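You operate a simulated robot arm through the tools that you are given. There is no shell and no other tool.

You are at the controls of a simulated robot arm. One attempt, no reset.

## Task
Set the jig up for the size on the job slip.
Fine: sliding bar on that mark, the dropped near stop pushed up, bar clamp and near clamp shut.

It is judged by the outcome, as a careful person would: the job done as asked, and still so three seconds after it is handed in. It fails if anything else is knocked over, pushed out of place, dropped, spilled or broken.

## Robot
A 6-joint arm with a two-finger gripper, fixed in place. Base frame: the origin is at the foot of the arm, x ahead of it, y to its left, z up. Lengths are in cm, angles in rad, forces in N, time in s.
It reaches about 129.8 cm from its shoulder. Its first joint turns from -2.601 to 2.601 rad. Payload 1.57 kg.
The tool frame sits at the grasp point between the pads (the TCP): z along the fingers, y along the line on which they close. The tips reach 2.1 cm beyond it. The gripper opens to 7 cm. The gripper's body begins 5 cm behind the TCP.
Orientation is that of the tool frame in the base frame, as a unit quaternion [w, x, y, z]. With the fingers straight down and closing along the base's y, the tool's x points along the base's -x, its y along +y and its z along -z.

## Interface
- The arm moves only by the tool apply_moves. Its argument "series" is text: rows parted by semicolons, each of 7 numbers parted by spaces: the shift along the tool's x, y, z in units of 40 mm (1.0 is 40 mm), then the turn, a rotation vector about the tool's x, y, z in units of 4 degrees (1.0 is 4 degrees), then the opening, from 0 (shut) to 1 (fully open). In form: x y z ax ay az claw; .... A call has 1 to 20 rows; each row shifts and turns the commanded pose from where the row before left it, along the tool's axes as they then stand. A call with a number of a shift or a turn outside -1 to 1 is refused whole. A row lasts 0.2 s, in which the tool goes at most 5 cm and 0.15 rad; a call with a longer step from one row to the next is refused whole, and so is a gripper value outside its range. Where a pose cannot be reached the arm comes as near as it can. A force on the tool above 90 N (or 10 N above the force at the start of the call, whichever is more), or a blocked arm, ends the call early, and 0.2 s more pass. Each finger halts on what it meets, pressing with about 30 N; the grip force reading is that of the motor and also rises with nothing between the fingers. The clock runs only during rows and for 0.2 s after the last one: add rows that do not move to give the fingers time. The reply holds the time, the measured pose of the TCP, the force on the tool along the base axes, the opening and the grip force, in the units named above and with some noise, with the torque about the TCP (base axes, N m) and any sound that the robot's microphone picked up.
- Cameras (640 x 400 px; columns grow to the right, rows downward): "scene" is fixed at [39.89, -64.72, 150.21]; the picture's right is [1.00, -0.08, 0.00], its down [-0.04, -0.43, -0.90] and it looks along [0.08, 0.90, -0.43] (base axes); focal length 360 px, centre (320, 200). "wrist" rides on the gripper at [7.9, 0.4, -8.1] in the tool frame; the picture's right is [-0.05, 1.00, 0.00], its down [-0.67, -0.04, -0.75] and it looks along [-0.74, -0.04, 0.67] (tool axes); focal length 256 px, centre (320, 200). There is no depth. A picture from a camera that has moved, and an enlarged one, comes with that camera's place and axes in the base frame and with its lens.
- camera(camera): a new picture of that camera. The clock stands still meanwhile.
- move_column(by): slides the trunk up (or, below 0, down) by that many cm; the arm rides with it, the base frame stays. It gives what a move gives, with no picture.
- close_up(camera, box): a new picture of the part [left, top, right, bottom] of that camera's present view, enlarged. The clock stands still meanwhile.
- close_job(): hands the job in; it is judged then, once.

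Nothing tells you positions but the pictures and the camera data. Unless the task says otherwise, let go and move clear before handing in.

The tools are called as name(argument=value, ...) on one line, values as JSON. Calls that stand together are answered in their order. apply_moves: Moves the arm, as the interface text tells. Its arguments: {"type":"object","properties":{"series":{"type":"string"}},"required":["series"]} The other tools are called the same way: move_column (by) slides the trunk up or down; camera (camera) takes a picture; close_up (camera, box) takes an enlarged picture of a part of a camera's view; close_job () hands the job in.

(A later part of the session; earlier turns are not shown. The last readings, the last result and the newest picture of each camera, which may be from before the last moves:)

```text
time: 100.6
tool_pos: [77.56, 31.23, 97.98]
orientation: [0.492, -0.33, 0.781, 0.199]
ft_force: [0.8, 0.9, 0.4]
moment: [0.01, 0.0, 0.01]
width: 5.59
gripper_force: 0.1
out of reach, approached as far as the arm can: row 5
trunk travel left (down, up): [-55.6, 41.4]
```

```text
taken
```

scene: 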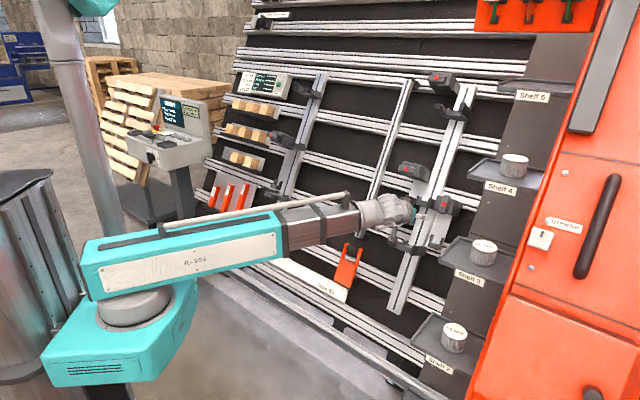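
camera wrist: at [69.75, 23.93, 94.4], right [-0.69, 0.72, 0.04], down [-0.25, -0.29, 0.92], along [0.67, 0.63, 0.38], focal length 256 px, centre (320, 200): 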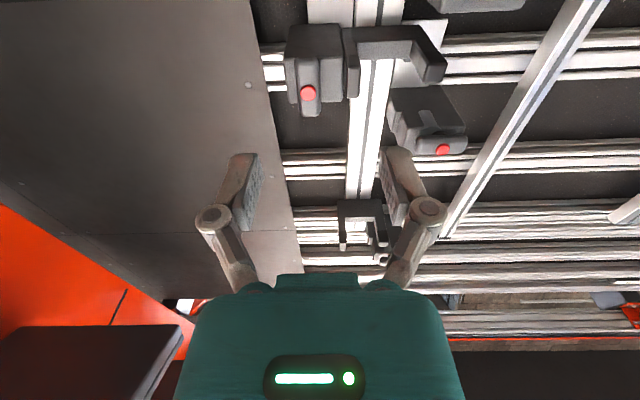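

The near clamp's vertical handle is ahead at about (h 34.3, U 126.2, N 10), with the shelf corner safely to the right. I'll lower 3.9 cm and approach horizontally to about 9 cm short.

move_column(by=-3.9)

apply_moves(series="-0.3 -0.1 0.6 0 0 0 0.65; -0.3 -0.1 0.6 0 0 0 0.65; -0.3 -0.1 0.6 0 0 0 0.65; -0.3 -0.08 0.6 0 0 0 0.65; 0 0 0 0 0 0 0.65")

camera(camera="wrist")

close_up(camera="scene", box=[370, 160, 498, 240])

```text
time: 101.4
tool_pos: [77.54, 31.36, 94.03]
orientation: [0.493, -0.33, 0.78, 0.201]
ft_force: [0.0, -0.2, 0.0]
moment: [-0.01, -0.01, 0.0]
width: 5.6
gripper_force: 0.1
trunk travel left (down, up): [-51.7, 45.3]
```

```text
time: 102.6
tool_pos: [86.21, 37.87, 94.15]
orientation: [0.494, -0.329, 0.779, 0.201]
ft_force: [-0.7, 0.3, 0.0]
moment: [0.01, 0.0, 0.05]
width: 4.55
gripper_force: 0.0
trunk travel left (down, up): [-51.7, 45.3]
```

```text
taken
camera wrist: at [78.41, 30.45, 90.5], right [-0.69, 0.72, 0.04], down [-0.25, -0.29, 0.92], along [0.67, 0.63, 0.38], focal length 256 px, centre (320, 200)
```

wrist: 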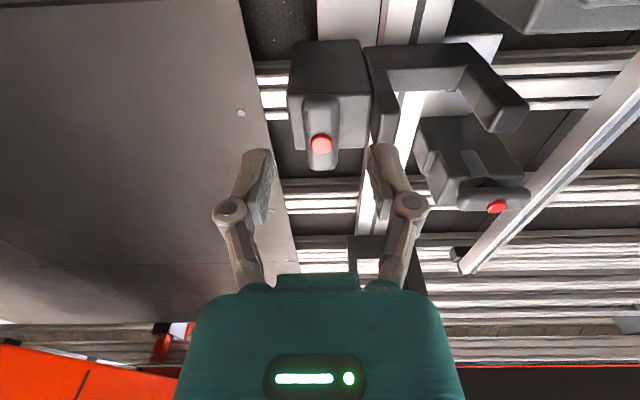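

```text
5.00 times, centred on (434, 200) of scene
camera zoom: at [39.89, -64.72, 150.21], right [1.0, -0.08, 0.0], down [-0.04, -0.43, -0.9], along [0.08, 0.9, -0.43], focal length 1798 px, centre (-250, 200)
```

zoom: 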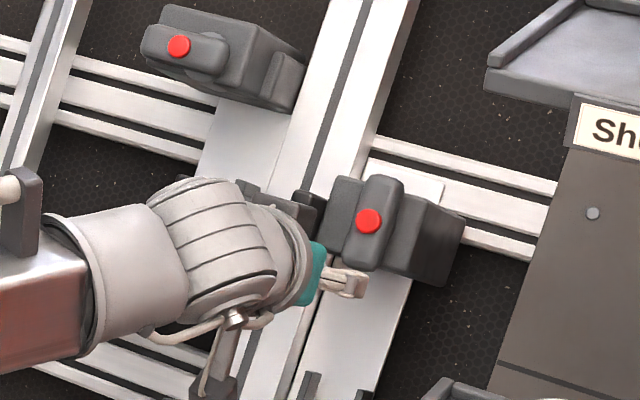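

Lined up well on the near clamp's handle. Moving in the next 7.5 cm.

apply_moves(series="-0.274 -0.01 0.562 0 0 0 0.65; -0.274 -0.01 0.562 0 0 0 0.65; -0.274 -0.01 0.562 0 0 0 0.65; 0 0 0 0 0 0 0.65")

camera(camera="wrist")

close_up(camera="scene", box=[370, 160, 498, 240])

```text
time: 103.6
tool_pos: [91.4, 43.12, 93.88]
orientation: [0.493, -0.329, 0.78, 0.199]
ft_force: [0.6, -0.1, 0.2]
moment: [0.02, -0.01, 0.02]
width: 4.54
gripper_force: 0.0
trunk travel left (down, up): [-51.7, 45.3]
```

```text
taken
camera wrist: at [83.69, 35.8, 90.49], right [-0.69, 0.72, 0.04], down [-0.25, -0.29, 0.92], along [0.67, 0.63, 0.38], focal length 256 px, centre (320, 200)
```

wrist: 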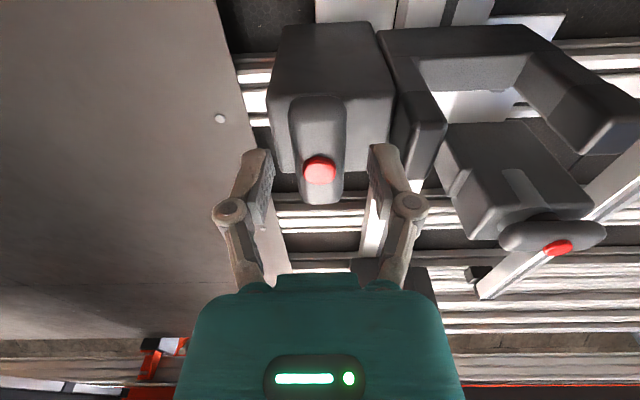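

```text
5.00 times, centred on (434, 200) of scene
camera zoom: at [39.89, -64.72, 150.21], right [1.0, -0.08, 0.0], down [-0.04, -0.43, -0.9], along [0.08, 0.9, -0.43], focal length 1798 px, centre (-250, 200)
```

zoom: 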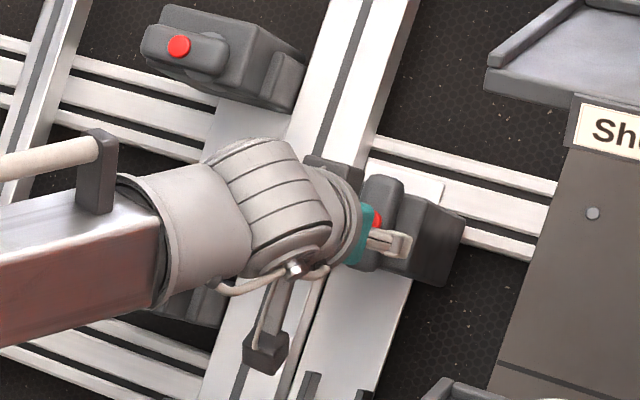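

The dot is at the same image spot as in my earlier good grip. Closing on the near clamp's handle.

apply_moves(series="0 0 0 0 0 0 0.45; 0 0 0 0 0 0 0.4; 0 0 0 0 0 0 0.3; 0 0 0 0 0 0 0; 0 0 0 0 0 0 0")

camera(camera="wrist")

```text
time: 104.8
tool_pos: [91.34, 43.25, 93.96]
orientation: [0.493, -0.329, 0.78, 0.199]
ft_force: [0.9, -0.3, -0.2]
moment: [-0.01, 0.02, 0.0]
width: 0.01
gripper_force: 28.8
trunk travel left (down, up): [-51.7, 45.3]
```

```text
taken
camera wrist: at [83.68, 35.79, 90.5], right [-0.69, 0.72, 0.04], down [-0.25, -0.29, 0.92], along [0.67, 0.63, 0.38], focal length 256 px, centre (320, 200)
```

wrist: 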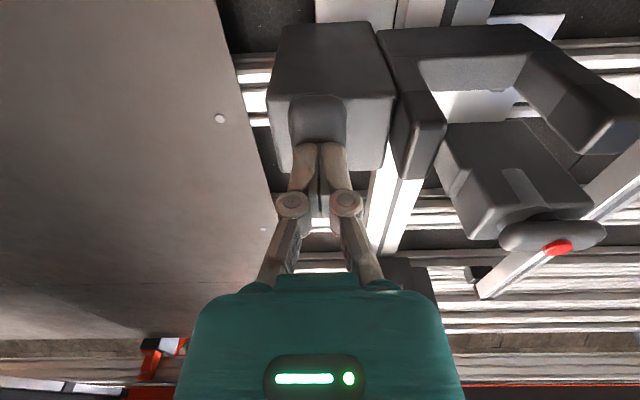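

The fingers closed just in front of the handle, so it lies about 2 cm deeper. I'll reopen, move in 2 cm and try again.

apply_moves(series="0 0 0 0 0 0 0.65; 0 0 0 0 0 0 0.65; 0 0 0 0 0 0 0.65; 0 0 0 0 0 0 0.65; -0.11 -0.02 0.225 0 0 0 0.65; -0.11 -0.02 0.225 0 0 0 0.65; 0 0 0 0 0 0 0.65")

camera(camera="wrist")

```text
time: 106.4
tool_pos: [93.02, 44.39, 94.07]
orientation: [0.494, -0.329, 0.78, 0.2]
ft_force: [0.0, 0.3, 0.3]
moment: [0.03, 0.04, 0.02]
width: 4.55
gripper_force: 0.1
trunk travel left (down, up): [-51.7, 45.3]
```

```text
taken
camera wrist: at [85.24, 37.11, 90.49], right [-0.69, 0.72, 0.04], down [-0.25, -0.29, 0.92], along [0.67, 0.63, 0.38], focal length 256 px, centre (320, 200)
```

wrist: 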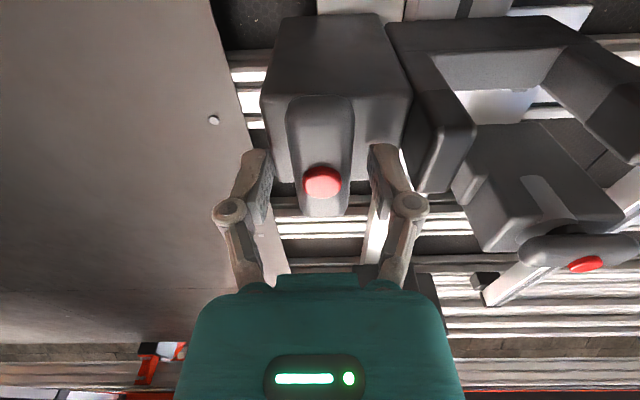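

Now the handle's apparent size matches my earlier good grip. Closing again.

apply_moves(series="0 0 0 0 0 0 0.45; 0 0 0 0 0 0 0.4; 0 0 0 0 0 0 0.3; 0 0 0 0 0 0 0; 0 0 0 0 0 0 0")

camera(camera="wrist")

camera(camera="scene")

```text
time: 107.6
tool_pos: [92.89, 44.5, 94.09]
orientation: [0.492, -0.33, 0.78, 0.2]
ft_force: [-6.6, 1.7, -2.7]
moment: [0.23, 0.17, -0.01]
width: 2.76
gripper_force: 32.3
trunk travel left (down, up): [-51.7, 45.3]
```

```text
taken
camera wrist: at [85.17, 37.15, 90.5], right [-0.7, 0.72, 0.04], down [-0.25, -0.29, 0.92], along [0.67, 0.63, 0.38], focal length 256 px, centre (320, 200)
```

wrist: 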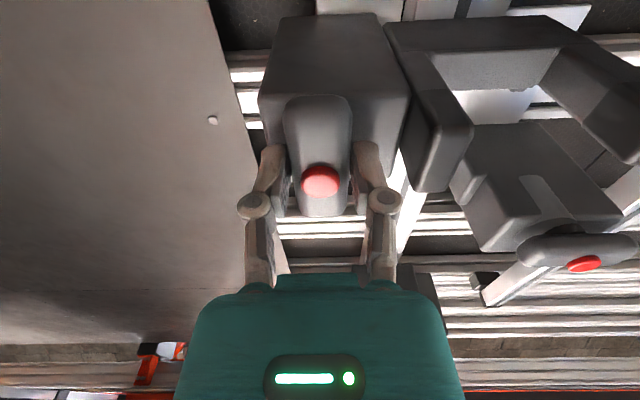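

```text
taken
```

scene: 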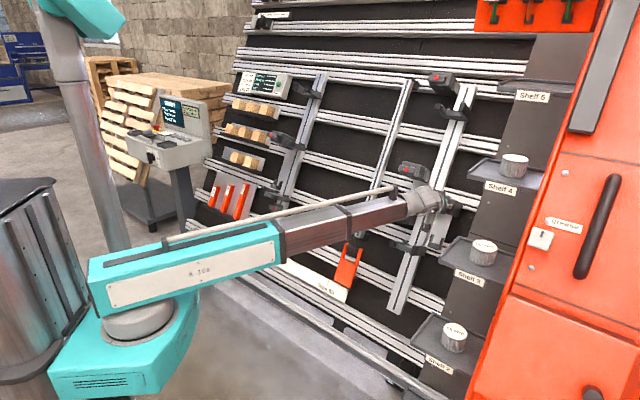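

Gripped. I'll lift in small steps following the wall's lean (column up, then slightly inward) and watch the force to see whether the stop slides.

move_column(by=0.6)

apply_moves(series="-0.03 0 0.063 0 0 0 0; 0 0 0 0 0 0 0")

camera(camera="wrist")

```text
time: 108.2
tool_pos: [93.17, 44.81, 94.51]
orientation: [0.492, -0.329, 0.781, 0.2]
ft_force: [1.9, 11.5, -7.6]
moment: [-0.19, 0.93, 0.03]
width: 2.78
gripper_force: 32.2
trunk travel left (down, up): [-52.3, 44.7]
```

```text
time: 108.8
tool_pos: [93.14, 44.72, 94.6]
orientation: [0.492, -0.33, 0.78, 0.2]
ft_force: [-8.3, 6.0, -9.1]
moment: [-0.35, 1.12, 0.01]
width: 2.78
gripper_force: 31.9
trunk travel left (down, up): [-52.3, 44.7]
```

```text
taken
camera wrist: at [85.37, 37.34, 91.04], right [-0.7, 0.72, 0.04], down [-0.25, -0.29, 0.92], along [0.67, 0.63, 0.38], focal length 256 px, centre (320, 200)
```

wrist: 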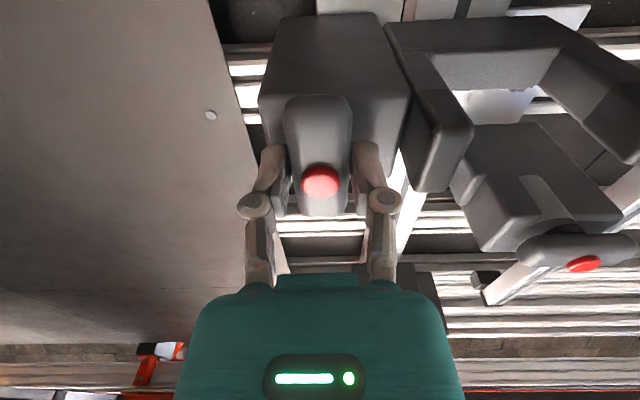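

The stop moves freely upward with the grip (about 9 N). I'll keep lifting in alternating small steps.

apply_moves(series="-0.026 0 0.053 0 0 0 0; 0 0 0 0 0 0 0")

move_column(by=1.0)

apply_moves(series="-0.051 0 0.105 0 0 0 0; 0 0 0 0 0 0 0")

move_column(by=1.0)

apply_moves(series="-0.051 0 0.105 0 0 0 0; 0 0 0 0 0 0 0")

camera(camera="wrist")

close_up(camera="scene", box=[370, 140, 498, 220])

```text
time: 109.3
tool_pos: [93.09, 44.84, 94.76]
orientation: [0.493, -0.33, 0.78, 0.2]
ft_force: [-18.2, -3.3, -2.2]
moment: [-0.29, 1.03, 0.02]
width: 2.81
gripper_force: 32.0
trunk travel left (down, up): [-52.3, 44.7]
```

```text
time: 109.9
tool_pos: [93.47, 45.07, 95.63]
orientation: [0.493, -0.329, 0.78, 0.2]
ft_force: [0.4, 15.2, -4.5]
moment: [0.25, 0.5, 0.11]
width: 2.8
gripper_force: 32.3
trunk travel left (down, up): [-53.3, 43.7]
```

```text
time: 110.5
tool_pos: [93.49, 45.18, 95.77]
orientation: [0.493, -0.329, 0.78, 0.2]
ft_force: [-16.4, -3.4, -2.9]
moment: [-0.31, 1.04, 0.01]
width: 2.79
gripper_force: 31.7
trunk travel left (down, up): [-53.3, 43.7]
```

```text
time: 111.1
tool_pos: [93.86, 45.51, 96.64]
orientation: [0.492, -0.33, 0.78, 0.2]
ft_force: [1.8, 15.5, -5.8]
moment: [0.12, 0.51, 0.07]
width: 2.76
gripper_force: 31.9
trunk travel left (down, up): [-54.3, 42.7]
```

```text
time: 111.7
tool_pos: [93.76, 45.51, 96.72]
orientation: [0.493, -0.33, 0.78, 0.2]
ft_force: [-12.8, 1.1, -6.0]
moment: [-0.28, 1.05, -0.01]
width: 2.8
gripper_force: 31.9
trunk travel left (down, up): [-54.3, 42.7]
```

```text
taken
camera wrist: at [86.16, 38.13, 93.12], right [-0.7, 0.72, 0.04], down [-0.25, -0.29, 0.92], along [0.67, 0.63, 0.38], focal length 256 px, centre (320, 200)
```

wrist: 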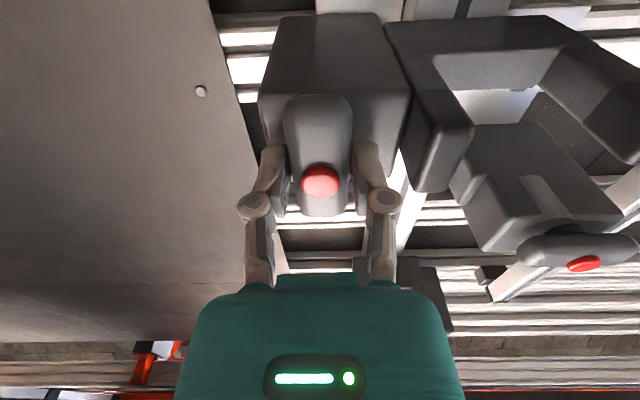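

```text
5.00 times, centred on (434, 180) of scene
camera zoom: at [39.89, -64.72, 150.21], right [1.0, -0.08, 0.0], down [-0.04, -0.43, -0.9], along [0.08, 0.9, -0.43], focal length 1798 px, centre (-250, 300)
```

zoom: 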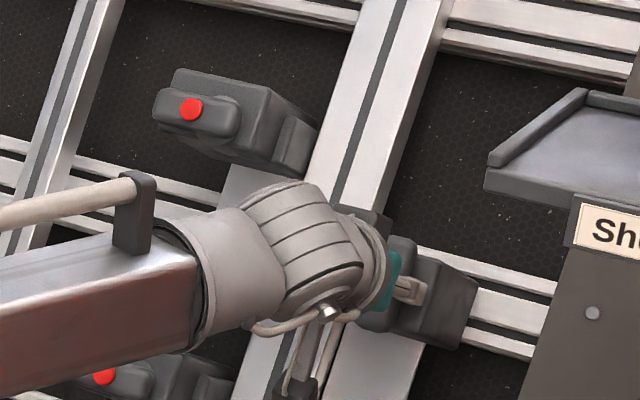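

The whole stop assembly rises smoothly (about 3 cm so far). Continuing.

move_column(by=1.0)

apply_moves(series="-0.051 0 0.105 0 0 0 0; 0 0 0 0 0 0 0")

move_column(by=1.0)

apply_moves(series="-0.051 0 0.105 0 0 0 0; 0 0 0 0 0 0 0")

move_column(by=1.0)

apply_moves(series="-0.051 0 0.105 0 0 0 0; 0 0 0 0 0 0 0")

camera(camera="scene")

camera(camera="wrist")

```text
time: 112.3
tool_pos: [94.26, 45.77, 97.58]
orientation: [0.492, -0.331, 0.78, 0.201]
ft_force: [3.4, 19.6, -8.2]
moment: [0.09, 0.59, 0.04]
width: 2.8
gripper_force: 31.9
trunk travel left (down, up): [-55.3, 41.7]
```

```text
time: 112.9
tool_pos: [94.2, 45.78, 97.52]
orientation: [0.492, -0.33, 0.78, 0.2]
ft_force: [-10.3, 6.4, -8.3]
moment: [-0.14, 0.91, 0.02]
width: 2.8
gripper_force: 32.5
trunk travel left (down, up): [-55.3, 41.7]
```

```text
time: 113.5
tool_pos: [94.53, 46.25, 98.3]
orientation: [0.492, -0.33, 0.78, 0.2]
ft_force: [6.7, 23.1, -12.5]
moment: [0.09, 0.58, -0.07]
width: 2.8
gripper_force: 32.4
trunk travel left (down, up): [-56.3, 40.7]
```

```text
time: 114.1
tool_pos: [94.62, 46.25, 98.58]
orientation: [0.492, -0.33, 0.781, 0.199]
ft_force: [-6.2, 10.6, -11.0]
moment: [-0.3, 1.05, -0.01]
width: 2.79
gripper_force: 32.2
trunk travel left (down, up): [-56.3, 40.7]
```

```text
time: 114.7
tool_pos: [94.94, 46.45, 99.36]
orientation: [0.492, -0.33, 0.78, 0.201]
ft_force: [8.8, 26.8, -13.6]
moment: [0.28, 0.43, -0.06]
width: 2.81
gripper_force: 31.7
trunk travel left (down, up): [-57.3, 39.7]
```

```text
time: 115.2
tool_pos: [94.86, 46.58, 99.6]
orientation: [0.492, -0.33, 0.781, 0.199]
ft_force: [-7.1, 10.3, -10.7]
moment: [-0.38, 1.11, -0.01]
width: 2.79
gripper_force: 32.3
trunk travel left (down, up): [-57.3, 39.7]
```

```text
taken
```

scene: 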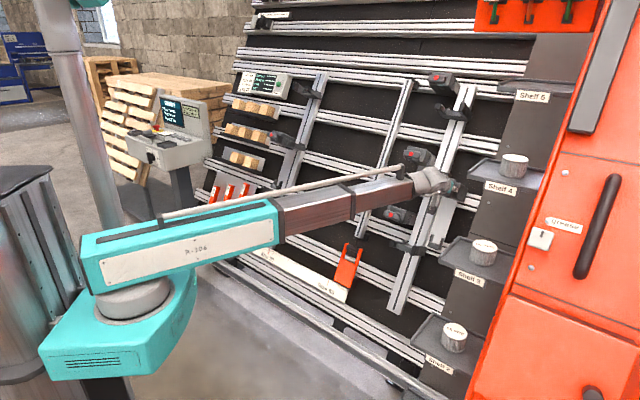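

```text
taken
camera wrist: at [87.17, 39.14, 96.0], right [-0.7, 0.72, 0.03], down [-0.25, -0.29, 0.93], along [0.67, 0.63, 0.38], focal length 256 px, centre (320, 200)
```

wrist: 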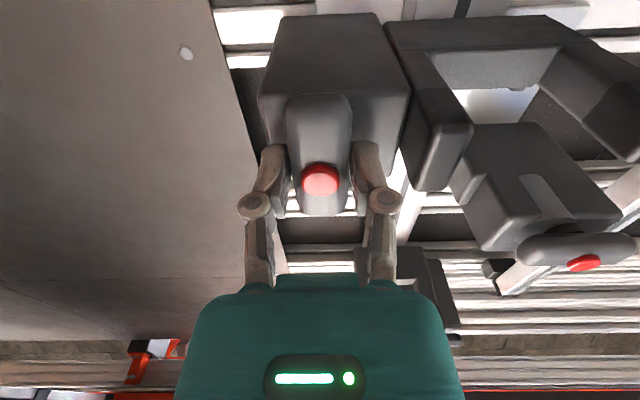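

About 6.2 cm up so far, with no stop felt yet. Two more steps should level it with the left stop.

move_column(by=1.0)

apply_moves(series="-0.051 0.015 0.105 0 0 0 0; 0 0 0 0 0 0 0")

move_column(by=0.8)

apply_moves(series="-0.042 0.015 0.086 0 0 0 0; 0 0 0 0 0 0 0")

camera(camera="wrist")

close_up(camera="scene", box=[250, 110, 490, 260])

```text
time: 115.8
tool_pos: [95.28, 46.87, 100.41]
orientation: [0.491, -0.331, 0.78, 0.201]
ft_force: [8.7, 26.3, -12.8]
moment: [0.17, 0.46, -0.07]
width: 2.78
gripper_force: 31.6
trunk travel left (down, up): [-58.3, 38.7]
```

```text
time: 116.4
tool_pos: [95.28, 46.91, 100.5]
orientation: [0.491, -0.331, 0.78, 0.2]
ft_force: [-7.3, 10.2, -11.6]
moment: [-0.32, 1.1, 0.0]
width: 2.81
gripper_force: 32.7
trunk travel left (down, up): [-58.3, 38.7]
```

```text
time: 117.0
tool_pos: [95.61, 47.1, 101.28]
orientation: [0.492, -0.33, 0.781, 0.199]
ft_force: [6.0, 24.1, -10.8]
moment: [-0.05, 0.71, -0.04]
width: 2.78
gripper_force: 32.2
trunk travel left (down, up): [-59.1, 37.9]
```

```text
time: 117.6
tool_pos: [95.48, 47.16, 101.29]
orientation: [0.492, -0.33, 0.781, 0.199]
ft_force: [-4.2, 9.9, -11.2]
moment: [-0.25, 0.9, -0.06]
width: 2.8
gripper_force: 31.9
trunk travel left (down, up): [-59.1, 37.9]
```

```text
taken
camera wrist: at [87.8, 39.78, 97.75], right [-0.69, 0.72, 0.03], down [-0.25, -0.29, 0.93], along [0.67, 0.63, 0.38], focal length 256 px, centre (320, 200)
```

wrist: 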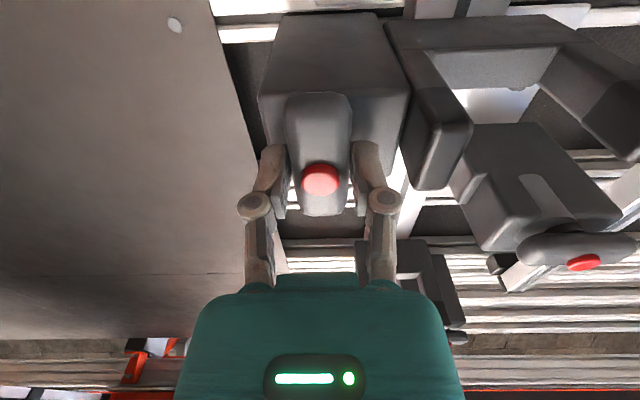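

```text
2.67 times, centred on (370, 185) of scene
camera zoom: at [39.89, -64.72, 150.21], right [1.0, -0.08, 0.0], down [-0.04, -0.43, -0.9], along [0.08, 0.9, -0.43], focal length 959 px, centre (187, 240)
```

zoom: 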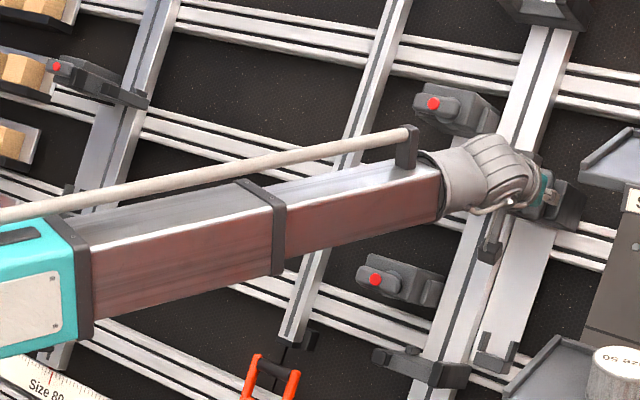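

The stop is up about 8.1 cm; the left one's dot sits at U ≈ 135.1, so ~0.55 cm remains. I'll add that, feeling for a hard limit.

move_column(by=0.5)

apply_moves(series="-0.026 0.01 0.053 0 0 0 0; 0 0 0 0 0 0 0")

camera(camera="wrist")

```text
time: 118.1
tool_pos: [95.65, 47.27, 101.62]
orientation: [0.491, -0.33, 0.781, 0.2]
ft_force: [4.3, 17.3, -11.0]
moment: [-0.21, 0.85, -0.06]
width: 2.77
gripper_force: 31.8
trunk travel left (down, up): [-59.6, 37.4]
```

```text
time: 118.7
tool_pos: [95.78, 47.44, 101.89]
orientation: [0.492, -0.33, 0.781, 0.2]
ft_force: [0.1, 8.5, -11.1]
moment: [0.12, 0.45, -0.11]
width: 2.79
gripper_force: 31.6
trunk travel left (down, up): [-59.6, 37.4]
```

```text
taken
camera wrist: at [87.98, 39.96, 98.24], right [-0.69, 0.72, 0.04], down [-0.25, -0.29, 0.92], along [0.67, 0.63, 0.38], focal length 256 px, centre (320, 200)
```

wrist: 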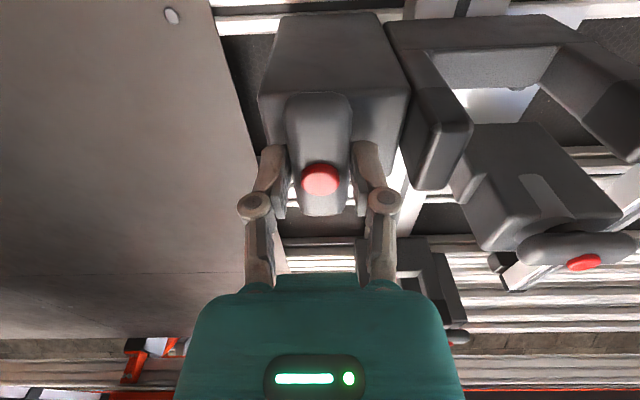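

Level with the left stop by my estimate and no hard limit felt. Before clamping I'll check a bit further up for a mechanical limit.

move_column(by=0.5)

apply_moves(series="-0.026 0 0.053 0 0 0 0; 0 0 0 0 0 0 0")

move_column(by=0.5)

apply_moves(series="-0.026 0 0.053 0 0 0 0; 0 0 0 0 0 0 0")

camera(camera="wrist")

close_up(camera="scene", box=[370, 120, 498, 200])

close_up(camera="scene", box=[400, 180, 480, 260])

```text
time: 119.3
tool_pos: [95.77, 47.29, 102.08]
orientation: [0.49, -0.331, 0.781, 0.2]
ft_force: [-3.7, 7.2, -26.3]
moment: [-0.13, 0.82, -0.11]
width: 2.8
gripper_force: 32.4
trunk travel left (down, up): [-60.1, 36.9]
```

```text
time: 119.9
tool_pos: [95.79, 47.33, 102.17]
orientation: [0.491, -0.331, 0.781, 0.201]
ft_force: [-12.3, -3.2, -24.1]
moment: [-0.02, 0.69, -0.1]
width: 2.8
gripper_force: 32.1
trunk travel left (down, up): [-60.1, 36.9]
```

```text
time: 120.4
tool_pos: [95.87, 47.57, 102.73]
orientation: [0.489, -0.331, 0.782, 0.2]
ft_force: [-5.7, 1.6, -22.4]
moment: [-0.34, 0.94, -0.1]
width: 2.8
gripper_force: 32.2
trunk travel left (down, up): [-60.6, 36.4]
```

```text
time: 121.0
tool_pos: [95.99, 47.58, 102.79]
orientation: [0.491, -0.33, 0.781, 0.2]
ft_force: [-13.6, -5.3, -22.5]
moment: [-0.05, 0.71, -0.1]
width: 2.77
gripper_force: 32.4
trunk travel left (down, up): [-60.6, 36.4]
```

```text
taken
camera wrist: at [88.21, 40.17, 99.26], right [-0.7, 0.72, 0.04], down [-0.25, -0.29, 0.93], along [0.67, 0.64, 0.38], focal length 256 px, centre (320, 200)
```

wrist: 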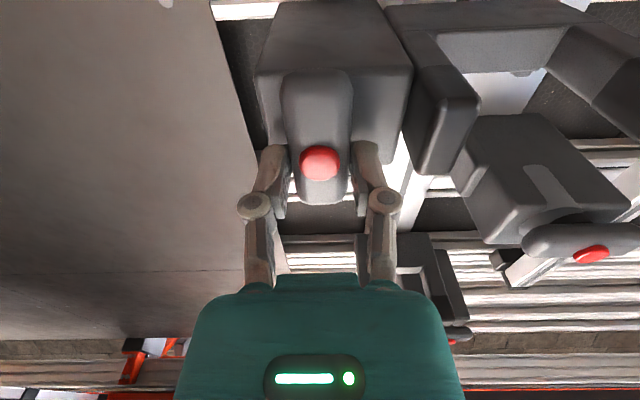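

```text
5.00 times, centred on (434, 160) of scene
camera zoom: at [39.89, -64.72, 150.21], right [1.0, -0.08, 0.0], down [-0.04, -0.43, -0.9], along [0.08, 0.9, -0.43], focal length 1798 px, centre (-250, 400)
```

zoom: 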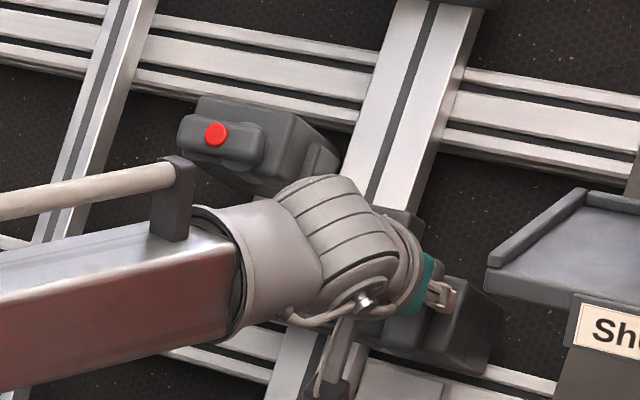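

```text
5.00 times, centred on (440, 220) of scene
camera zoom: at [39.89, -64.72, 150.21], right [1.0, -0.08, 0.0], down [-0.04, -0.43, -0.9], along [0.08, 0.9, -0.43], focal length 1798 px, centre (-280, 100)
```

zoom: 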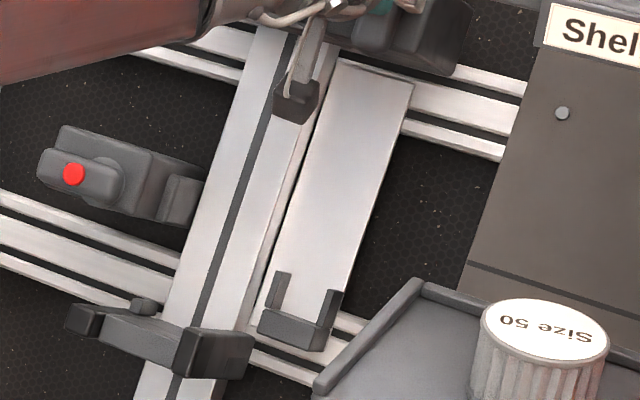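

A hard limit is reached: the unit stopped level with the left stop and the grip slid about 0.9 cm up the handle. So it is fully up. Holding it there, I'll start turning the handle shut, compensating for the 0.9 cm offset between grip and pivot.

apply_moves(series="0 -0.0157 0 0 0 1 0; 0 -0.0157 0 0 0 1 0; 0 -0.0157 0 0 0 1 0; 0 0 0 0 0 0 0")

camera(camera="wrist")

```text
time: 122.0
tool_pos: [96.02, 47.46, 102.83]
orientation: [0.467, -0.247, 0.811, 0.251]
ft_force: [-11.7, -4.0, -19.0]
moment: [-0.47, 0.42, 0.13]
width: 2.81
gripper_force: 32.0
trunk travel left (down, up): [-60.6, 36.4]
```

```text
taken
camera wrist: at [87.26, 41.32, 99.51], right [-0.61, 0.76, 0.22], down [-0.16, -0.39, 0.91], along [0.78, 0.52, 0.36], focal length 256 px, centre (320, 200)
```

wrist: 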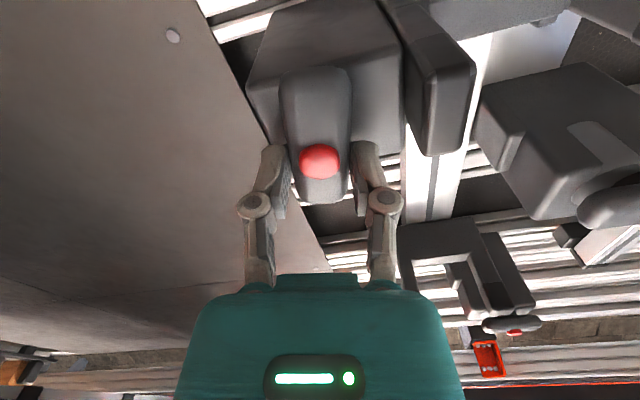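

The handle turns freely this way, as on the bar clamp. Continuing in stages with tiny column corrections.

apply_moves(series="0 -0.0157 0 0 0 1 0; 0 -0.0157 0 0 0 1 0; 0 -0.0157 0 0 0 1 0; 0 -0.0157 0 0 0 1 0; 0 -0.0157 0 0 0 1 0; 0 0 0 0 0 0 0")

move_column(by=-0.1)

apply_moves(series="0 -0.0157 0 0 0 1 0; 0 -0.0157 0 0 0 1 0; 0 -0.0157 0 0 0 1 0; 0 -0.0157 0 0 0 1 0; 0 0 0 0 0 0 0")

camera(camera="wrist")

```text
time: 123.4
tool_pos: [96.3, 47.2, 102.76]
orientation: [0.416, -0.102, 0.842, 0.328]
ft_force: [-10.3, -8.4, -23.2]
moment: [-0.32, 0.01, -0.12]
width: 2.8
gripper_force: 32.0
trunk travel left (down, up): [-60.6, 36.4]
```

```text
time: 123.9
tool_pos: [96.31, 47.32, 102.7]
orientation: [0.417, -0.101, 0.841, 0.328]
ft_force: [-6.0, -6.1, -13.1]
moment: [-0.6, 0.74, 0.39]
width: 2.78
gripper_force: 31.7
trunk travel left (down, up): [-60.5, 36.5]
```

```text
time: 125.1
tool_pos: [96.39, 47.08, 102.69]
orientation: [0.366, 0.016, 0.848, 0.382]
ft_force: [-13.2, -11.3, -24.4]
moment: [-0.47, -0.13, -0.41]
width: 2.8
gripper_force: 32.1
trunk travel left (down, up): [-60.5, 36.5]
```

```text
taken
camera wrist: at [85.44, 44.64, 101.73], right [-0.21, 0.69, 0.69], down [0.02, -0.7, 0.71], along [0.98, 0.17, 0.13], focal length 256 px, centre (320, 200)
```

wrist: 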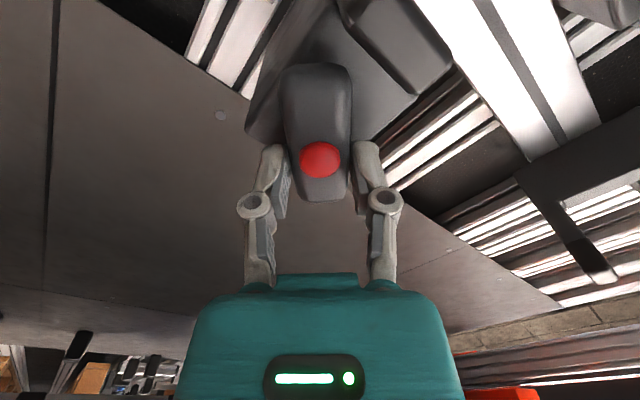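

About 48° turned with the stop held at its limit. Continuing.

move_column(by=-0.15)

apply_moves(series="0 -0.0157 0 0 0 1 0; 0 -0.0157 0 0 0 1 0; 0 -0.0157 0 0 0 1 0; 0 -0.0157 0 0 0 1 0; 0 0 0 0 0 0 0")

move_column(by=-0.2)

apply_moves(series="0 -0.0157 0 0 0 1 0; 0 -0.0157 0 0 0 1 0; 0 -0.0157 0 0 0 1 0; 0 0 0 0 0 0 0")

camera(camera="wrist")

```text
time: 125.6
tool_pos: [96.39, 47.05, 102.63]
orientation: [0.368, 0.017, 0.848, 0.382]
ft_force: [-5.9, -8.5, -9.5]
moment: [-0.54, 0.72, 0.49]
width: 2.79
gripper_force: 32.4
trunk travel left (down, up): [-60.3, 36.7]
```

```text
time: 126.8
tool_pos: [96.51, 46.99, 102.49]
orientation: [0.31, 0.134, 0.838, 0.428]
ft_force: [-12.9, -16.3, -25.7]
moment: [-0.75, -0.05, -0.52]
width: 2.81
gripper_force: 32.0
trunk travel left (down, up): [-60.3, 36.7]
```

```text
time: 127.4
tool_pos: [96.53, 46.79, 102.44]
orientation: [0.31, 0.135, 0.837, 0.43]
ft_force: [-7.2, -14.0, -9.7]
moment: [-0.45, 0.72, 0.58]
width: 2.8
gripper_force: 32.1
trunk travel left (down, up): [-60.1, 36.9]
```

```text
time: 128.4
tool_pos: [96.56, 46.74, 102.19]
orientation: [0.263, 0.22, 0.82, 0.458]
ft_force: [-10.9, -16.9, -21.1]
moment: [-0.74, -0.09, -0.74]
width: 2.79
gripper_force: 31.9
trunk travel left (down, up): [-60.1, 36.9]
```

```text
taken
camera wrist: at [85.41, 46.6, 104.49], right [0.16, 0.45, 0.88], down [0.03, -0.89, 0.45], along [0.99, -0.04, -0.16], focal length 256 px, centre (320, 200)
```

wrist: 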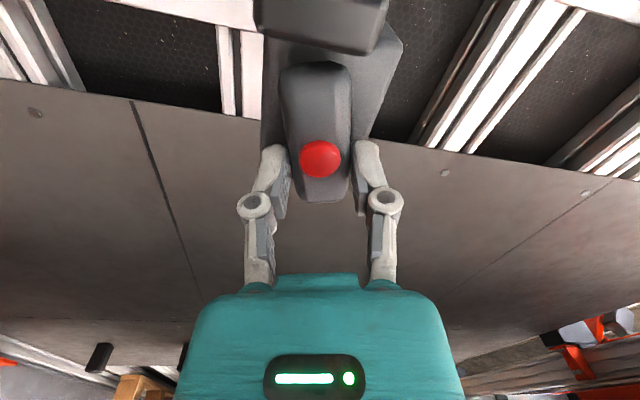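

About 76° now. Finishing the turn and seating it.

move_column(by=-0.2)

apply_moves(series="0 -0.0157 0 0 0 1 0; 0 -0.0157 0 0 0 1 0; 0 -0.0157 0 0 0 1 0; 0 0 0 0 0 0 0")

apply_moves(series="0 -0.01 0 0 0 0.7 0; 0 0 0 0 0 0.5 0; 0 0 0 0 0 0 0")

camera(camera="wrist")

```text
time: 128.9
tool_pos: [96.56, 46.8, 102.27]
orientation: [0.264, 0.223, 0.819, 0.459]
ft_force: [-3.6, -13.9, -4.2]
moment: [-0.21, 0.55, 0.52]
width: 2.77
gripper_force: 32.2
trunk travel left (down, up): [-59.9, 37.1]
```

```text
time: 129.9
tool_pos: [96.42, 46.71, 102.11]
orientation: [0.213, 0.307, 0.792, 0.483]
ft_force: [-6.4, -12.7, -13.1]
moment: [-0.64, 0.01, -0.74]
width: 2.78
gripper_force: 32.0
trunk travel left (down, up): [-59.9, 37.1]
```

```text
time: 130.7
tool_pos: [96.48, 46.63, 102.1]
orientation: [0.193, 0.338, 0.779, 0.492]
ft_force: [-12.1, -17.6, -21.5]
moment: [-1.15, -0.12, -0.03]
width: 2.82
gripper_force: 31.8
trunk travel left (down, up): [-59.9, 37.1]
```

```text
taken
camera wrist: at [86.01, 47.29, 106.35], right [0.37, 0.25, 0.89], down [-0.02, -0.96, 0.28], along [0.93, -0.12, -0.35], focal length 256 px, centre (320, 200)
```

wrist: 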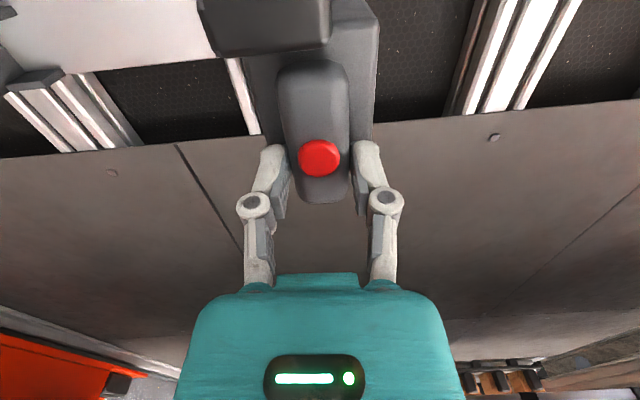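

The handle is now fully across. I'll test that the clamp holds by easing the column down slightly and watching the force.

move_column(by=-0.3)

move_column(by=-0.2)

camera(camera="wrist")

```text
time: 131.2
tool_pos: [96.33, 46.6, 101.94]
orientation: [0.193, 0.34, 0.777, 0.494]
ft_force: [-2.8, -13.0, -0.3]
moment: [-0.33, 0.09, 0.45]
width: 2.84
gripper_force: 32.4
trunk travel left (down, up): [-59.6, 37.4]
```

```text
time: 131.7
tool_pos: [96.36, 46.56, 101.88]
orientation: [0.195, 0.339, 0.776, 0.494]
ft_force: [8.3, -5.1, 21.3]
moment: [-0.08, -0.29, 0.07]
width: 2.84
gripper_force: 32.2
trunk travel left (down, up): [-59.4, 37.6]
```

```text
taken
camera wrist: at [85.96, 47.29, 106.2], right [0.37, 0.24, 0.9], down [-0.02, -0.96, 0.27], along [0.93, -0.12, -0.35], focal length 256 px, centre (320, 200)
```

wrist: 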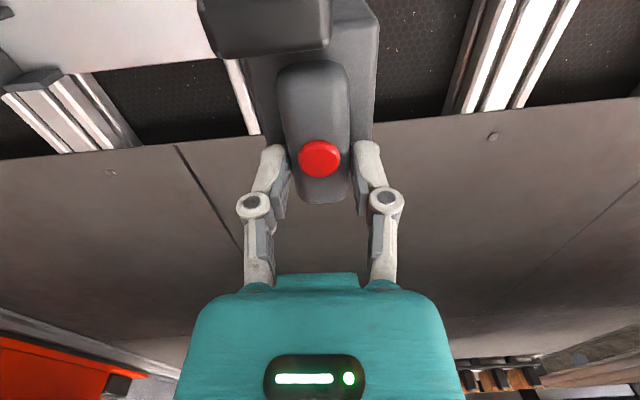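

The clamp holds against a 20 N downward pull, so it's shut. I'll relieve that load, open wide and back out.

move_column(by=0.3)

apply_moves(series="0 0 0 0 0 0 0.3; 0 0 0 0 0 0 0.6; 0 0 0 0 0 0 0.85; 0 0 0 0 0 0 0.85; 0 0 0 0 0 0 0.85; 0 0 0 0 0 0 0.85")

camera(camera="wrist")

```text
time: 132.2
tool_pos: [96.42, 46.71, 101.96]
orientation: [0.195, 0.338, 0.778, 0.492]
ft_force: [9.0, -6.6, 7.4]
moment: [-0.8, -0.33, -0.29]
width: 2.82
gripper_force: 32.1
trunk travel left (down, up): [-59.7, 37.3]
```

```text
time: 133.6
tool_pos: [96.37, 46.76, 102.11]
orientation: [0.194, 0.338, 0.779, 0.492]
ft_force: [0.3, -0.5, -0.1]
moment: [-0.03, -0.03, 0.01]
width: 5.94
gripper_force: 0.1
trunk travel left (down, up): [-59.7, 37.3]
```

```text
taken
camera wrist: at [85.93, 47.4, 106.25], right [0.37, 0.25, 0.89], down [-0.02, -0.96, 0.28], along [0.93, -0.12, -0.35], focal length 256 px, centre (320, 200)
```

wrist: 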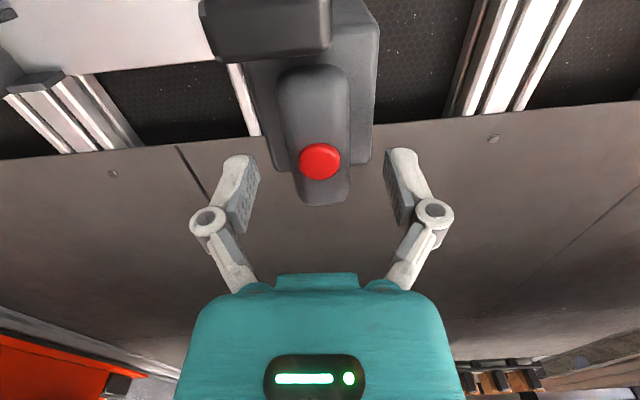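

Released and the stop stays up. Backing out horizontally.

apply_moves(series="0 -0.22 -0.45 0 0 0 0.85; 0 -0.3 -0.62 0 0 0 0.85; 0 -0.38 -0.787 0 0 0 0.85; 0 -0.38 -0.787 0 0 0 0.85; 0 -0.38 -0.787 0 0 0 0.85; 0 0 0 0 0 0 0.85")

camera(camera="wrist")

camera(camera="scene")

close_up(camera="scene", box=[390, 150, 470, 210])

```text
time: 135.0
tool_pos: [85.48, 36.1, 101.93]
orientation: [0.193, 0.339, 0.779, 0.492]
ft_force: [-0.8, 0.9, 0.3]
moment: [0.0, 0.02, 0.0]
width: 5.96
gripper_force: 0.0
trunk travel left (down, up): [-59.7, 37.3]
```

```text
taken
camera wrist: at [74.97, 36.86, 106.26], right [0.37, 0.25, 0.89], down [-0.02, -0.96, 0.28], along [0.93, -0.12, -0.35], focal length 256 px, centre (320, 200)
```

wrist: 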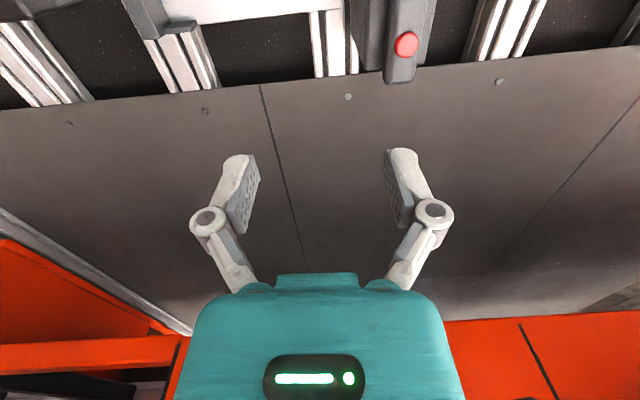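

```text
taken
```

scene: 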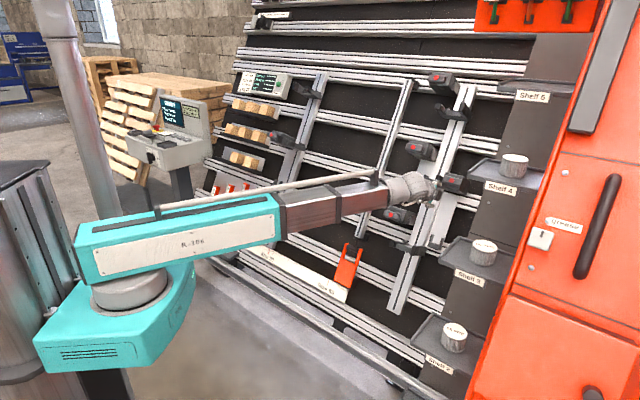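

```text
6.67 times, centred on (430, 180) of scene
camera zoom: at [39.89, -64.72, 150.21], right [1.0, -0.08, 0.0], down [-0.04, -0.43, -0.9], along [0.08, 0.9, -0.43], focal length 2398 px, centre (-413, 333)
```

zoom: 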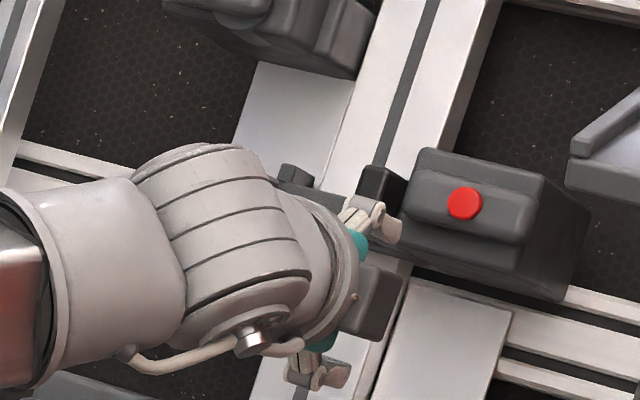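

Near clamp shut with its handle across, and its box sits just above the plate top like the left one. I'll move away to the left, turn the wrist back and take a full look.

apply_moves(series="0.5 -0.22 -0.45 0 0 0 0.85; 0.8 -0.1 -0.2 0 0 0 0.85; 0.9 0 0 0 0 0 0.85; 0.9 0 0 0 0 0 0.85; 0.9 0 0 0 0 0 0.85; 0.9 0 0 0 0 0 0.85; 0 0 0 0 0 0 0.85")

apply_moves(series="0 0 0 0 0 -1 0.85; 0 0 0 0 0 -1 0.85; 0 0 0 0 0 -1 0.85; 0 0 0 0 0 -1 0.85; 0 0 0 0 0 -1 0.85; 0 0 0 0 0 -1 0.85; 0 0 0 0 0 -1 0.85; 0 0 0 0 0 -1 0.85; 0 0 0 0 0 -1 0.85; 0 0 0 0 0 -1 0.85; 0 0 0 0 0 -1 0.85; 0 0 0 0 0 -1 0.85; 0 0 0 0 0 0 0.85")

apply_moves(series="0 0 0 0 0 -1 0.85; 0 0 0 0 0 -1 0.85; 0 0 0 0 0 -1 0.85; 0 0 0 0 0 -1 0.85; 0 0 0 0 0 -1 0.85; 0 0 0 0 0 -1 0.85; 0 0 0 0 0 -1 0.85; 0 0 0 0 0 -1 0.85; 0 0 0 0 0 -1 0.85; 0 0 0 0 0 -1 0.85; 0 0 0 0 0 -1 0.85; 0 0 0 0 0 0 0.85")

camera(camera="wrist")

camera(camera="scene")

```text
time: 136.6
tool_pos: [69.7, 48.3, 101.97]
orientation: [0.195, 0.338, 0.778, 0.493]
ft_force: [-0.8, 0.2, -0.3]
moment: [0.02, -0.02, -0.02]
width: 5.94
gripper_force: 0.0
out of reach, approached as far as the arm can: row 3
trunk travel left (down, up): [-59.7, 37.3]
```

```text
time: 139.4
tool_pos: [69.73, 48.05, 102.0]
orientation: [0.378, -0.008, 0.849, 0.37]
ft_force: [-0.6, 0.9, 0.5]
moment: [0.05, -0.02, -0.03]
width: 5.94
gripper_force: 0.1
out of reach, approached as far as the arm can: row 6
trunk travel left (down, up): [-59.7, 37.3]
```

```text
time: 142.0
tool_pos: [69.8, 48.08, 101.96]
orientation: [0.489, -0.326, 0.784, 0.203]
ft_force: [0.7, -0.3, 0.4]
moment: [0.0, -0.02, 0.01]
width: 5.95
gripper_force: 0.1
trunk travel left (down, up): [-59.7, 37.3]
```

```text
taken
camera wrist: at [61.85, 40.8, 98.52], right [-0.69, 0.72, 0.05], down [-0.24, -0.29, 0.93], along [0.68, 0.63, 0.37], focal length 256 px, centre (320, 200)
```

wrist: 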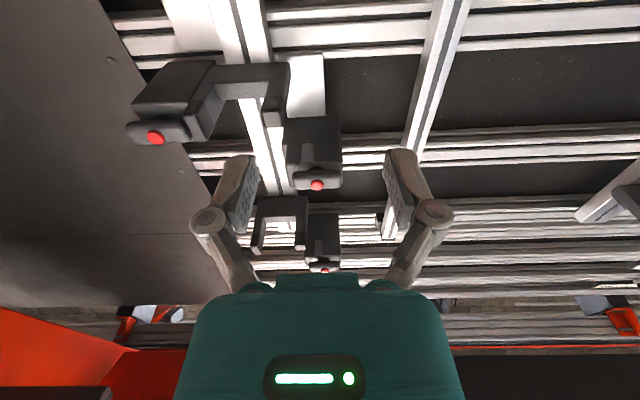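

```text
taken
```

scene: 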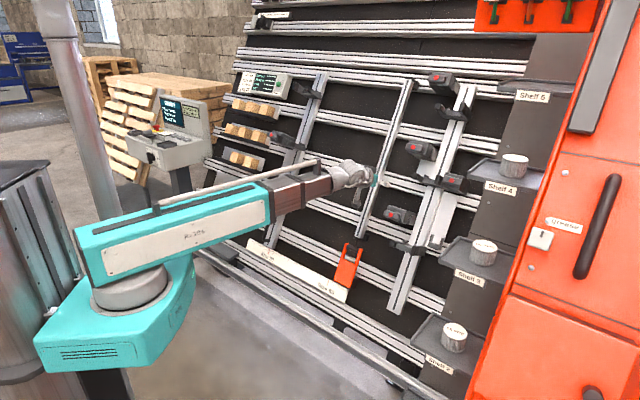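

Let me zoom in on each part of the final state: pointer, bar clamp, near clamp and stop, and the panel.

close_up(camera="scene", box=[254, 190, 318, 260])

close_up(camera="scene", box=[390, 130, 486, 250])

close_up(camera="scene", box=[232, 65, 296, 105])

close_up(camera="scene", box=[254, 238, 286, 258])

close_up(camera="scene", box=[190, 110, 350, 210])

```text
5.71 times, centred on (286, 225) of scene
camera zoom: at [39.89, -64.72, 150.21], right [1.0, -0.08, 0.0], down [-0.04, -0.43, -0.9], along [0.08, 0.9, -0.43], focal length 2055 px, centre (514, 57)
```

zoom: 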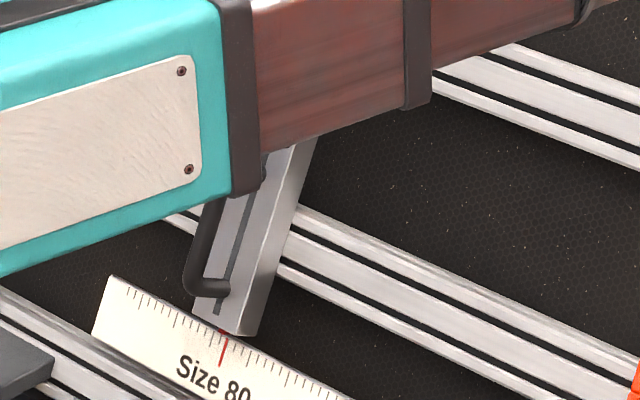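

```text
3.33 times, centred on (438, 190) of scene
camera zoom: at [39.89, -64.72, 150.21], right [1.0, -0.08, 0.0], down [-0.04, -0.43, -0.9], along [0.08, 0.9, -0.43], focal length 1199 px, centre (-73, 233)
```

zoom: 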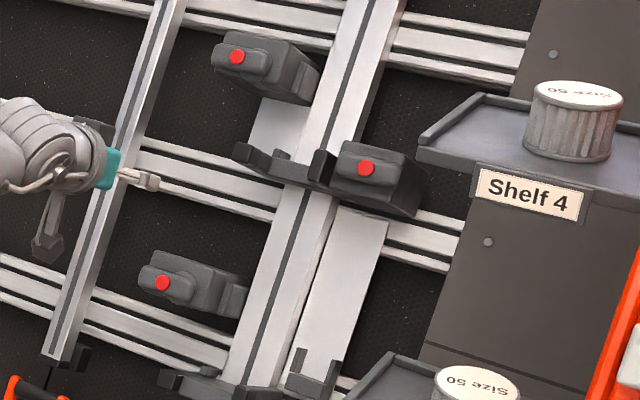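

```text
10.00 times, centred on (264, 85) of scene
camera zoom: at [39.89, -64.72, 150.21], right [1.0, -0.08, 0.0], down [-0.04, -0.43, -0.9], along [0.08, 0.9, -0.43], focal length 3597 px, centre (880, 1350)
```

zoom: 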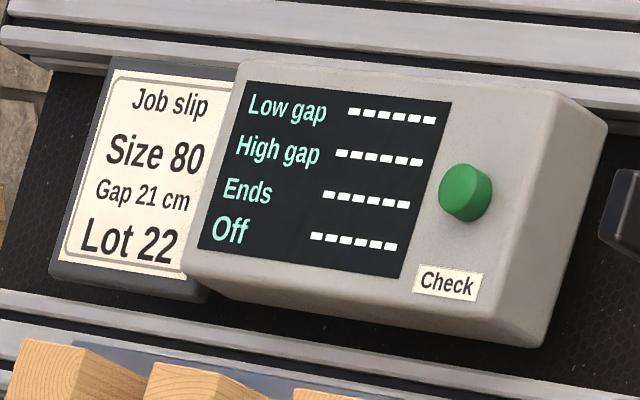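

```text
16.00 times, centred on (270, 248) of scene
camera zoom: at [39.89, -64.72, 150.21], right [1.0, -0.08, 0.0], down [-0.04, -0.43, -0.9], along [0.08, 0.9, -0.43], focal length 5755 px, centre (1120, -568)
```

zoom: 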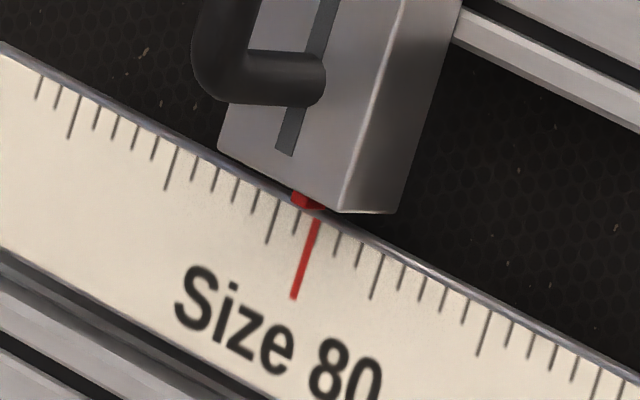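

```text
4.00 times, centred on (270, 160) of scene
camera zoom: at [39.89, -64.72, 150.21], right [1.0, -0.08, 0.0], down [-0.04, -0.43, -0.9], along [0.08, 0.9, -0.43], focal length 1439 px, centre (520, 360)
```

zoom: 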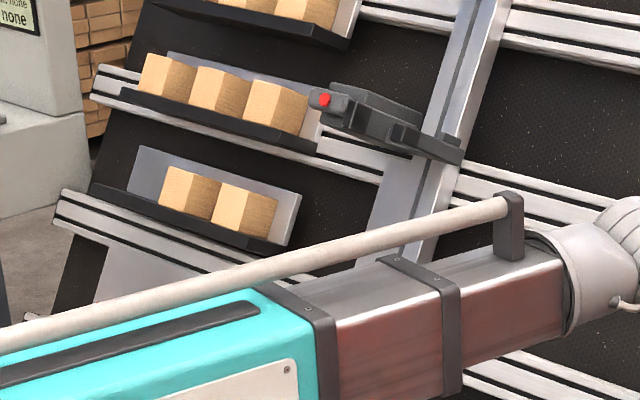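

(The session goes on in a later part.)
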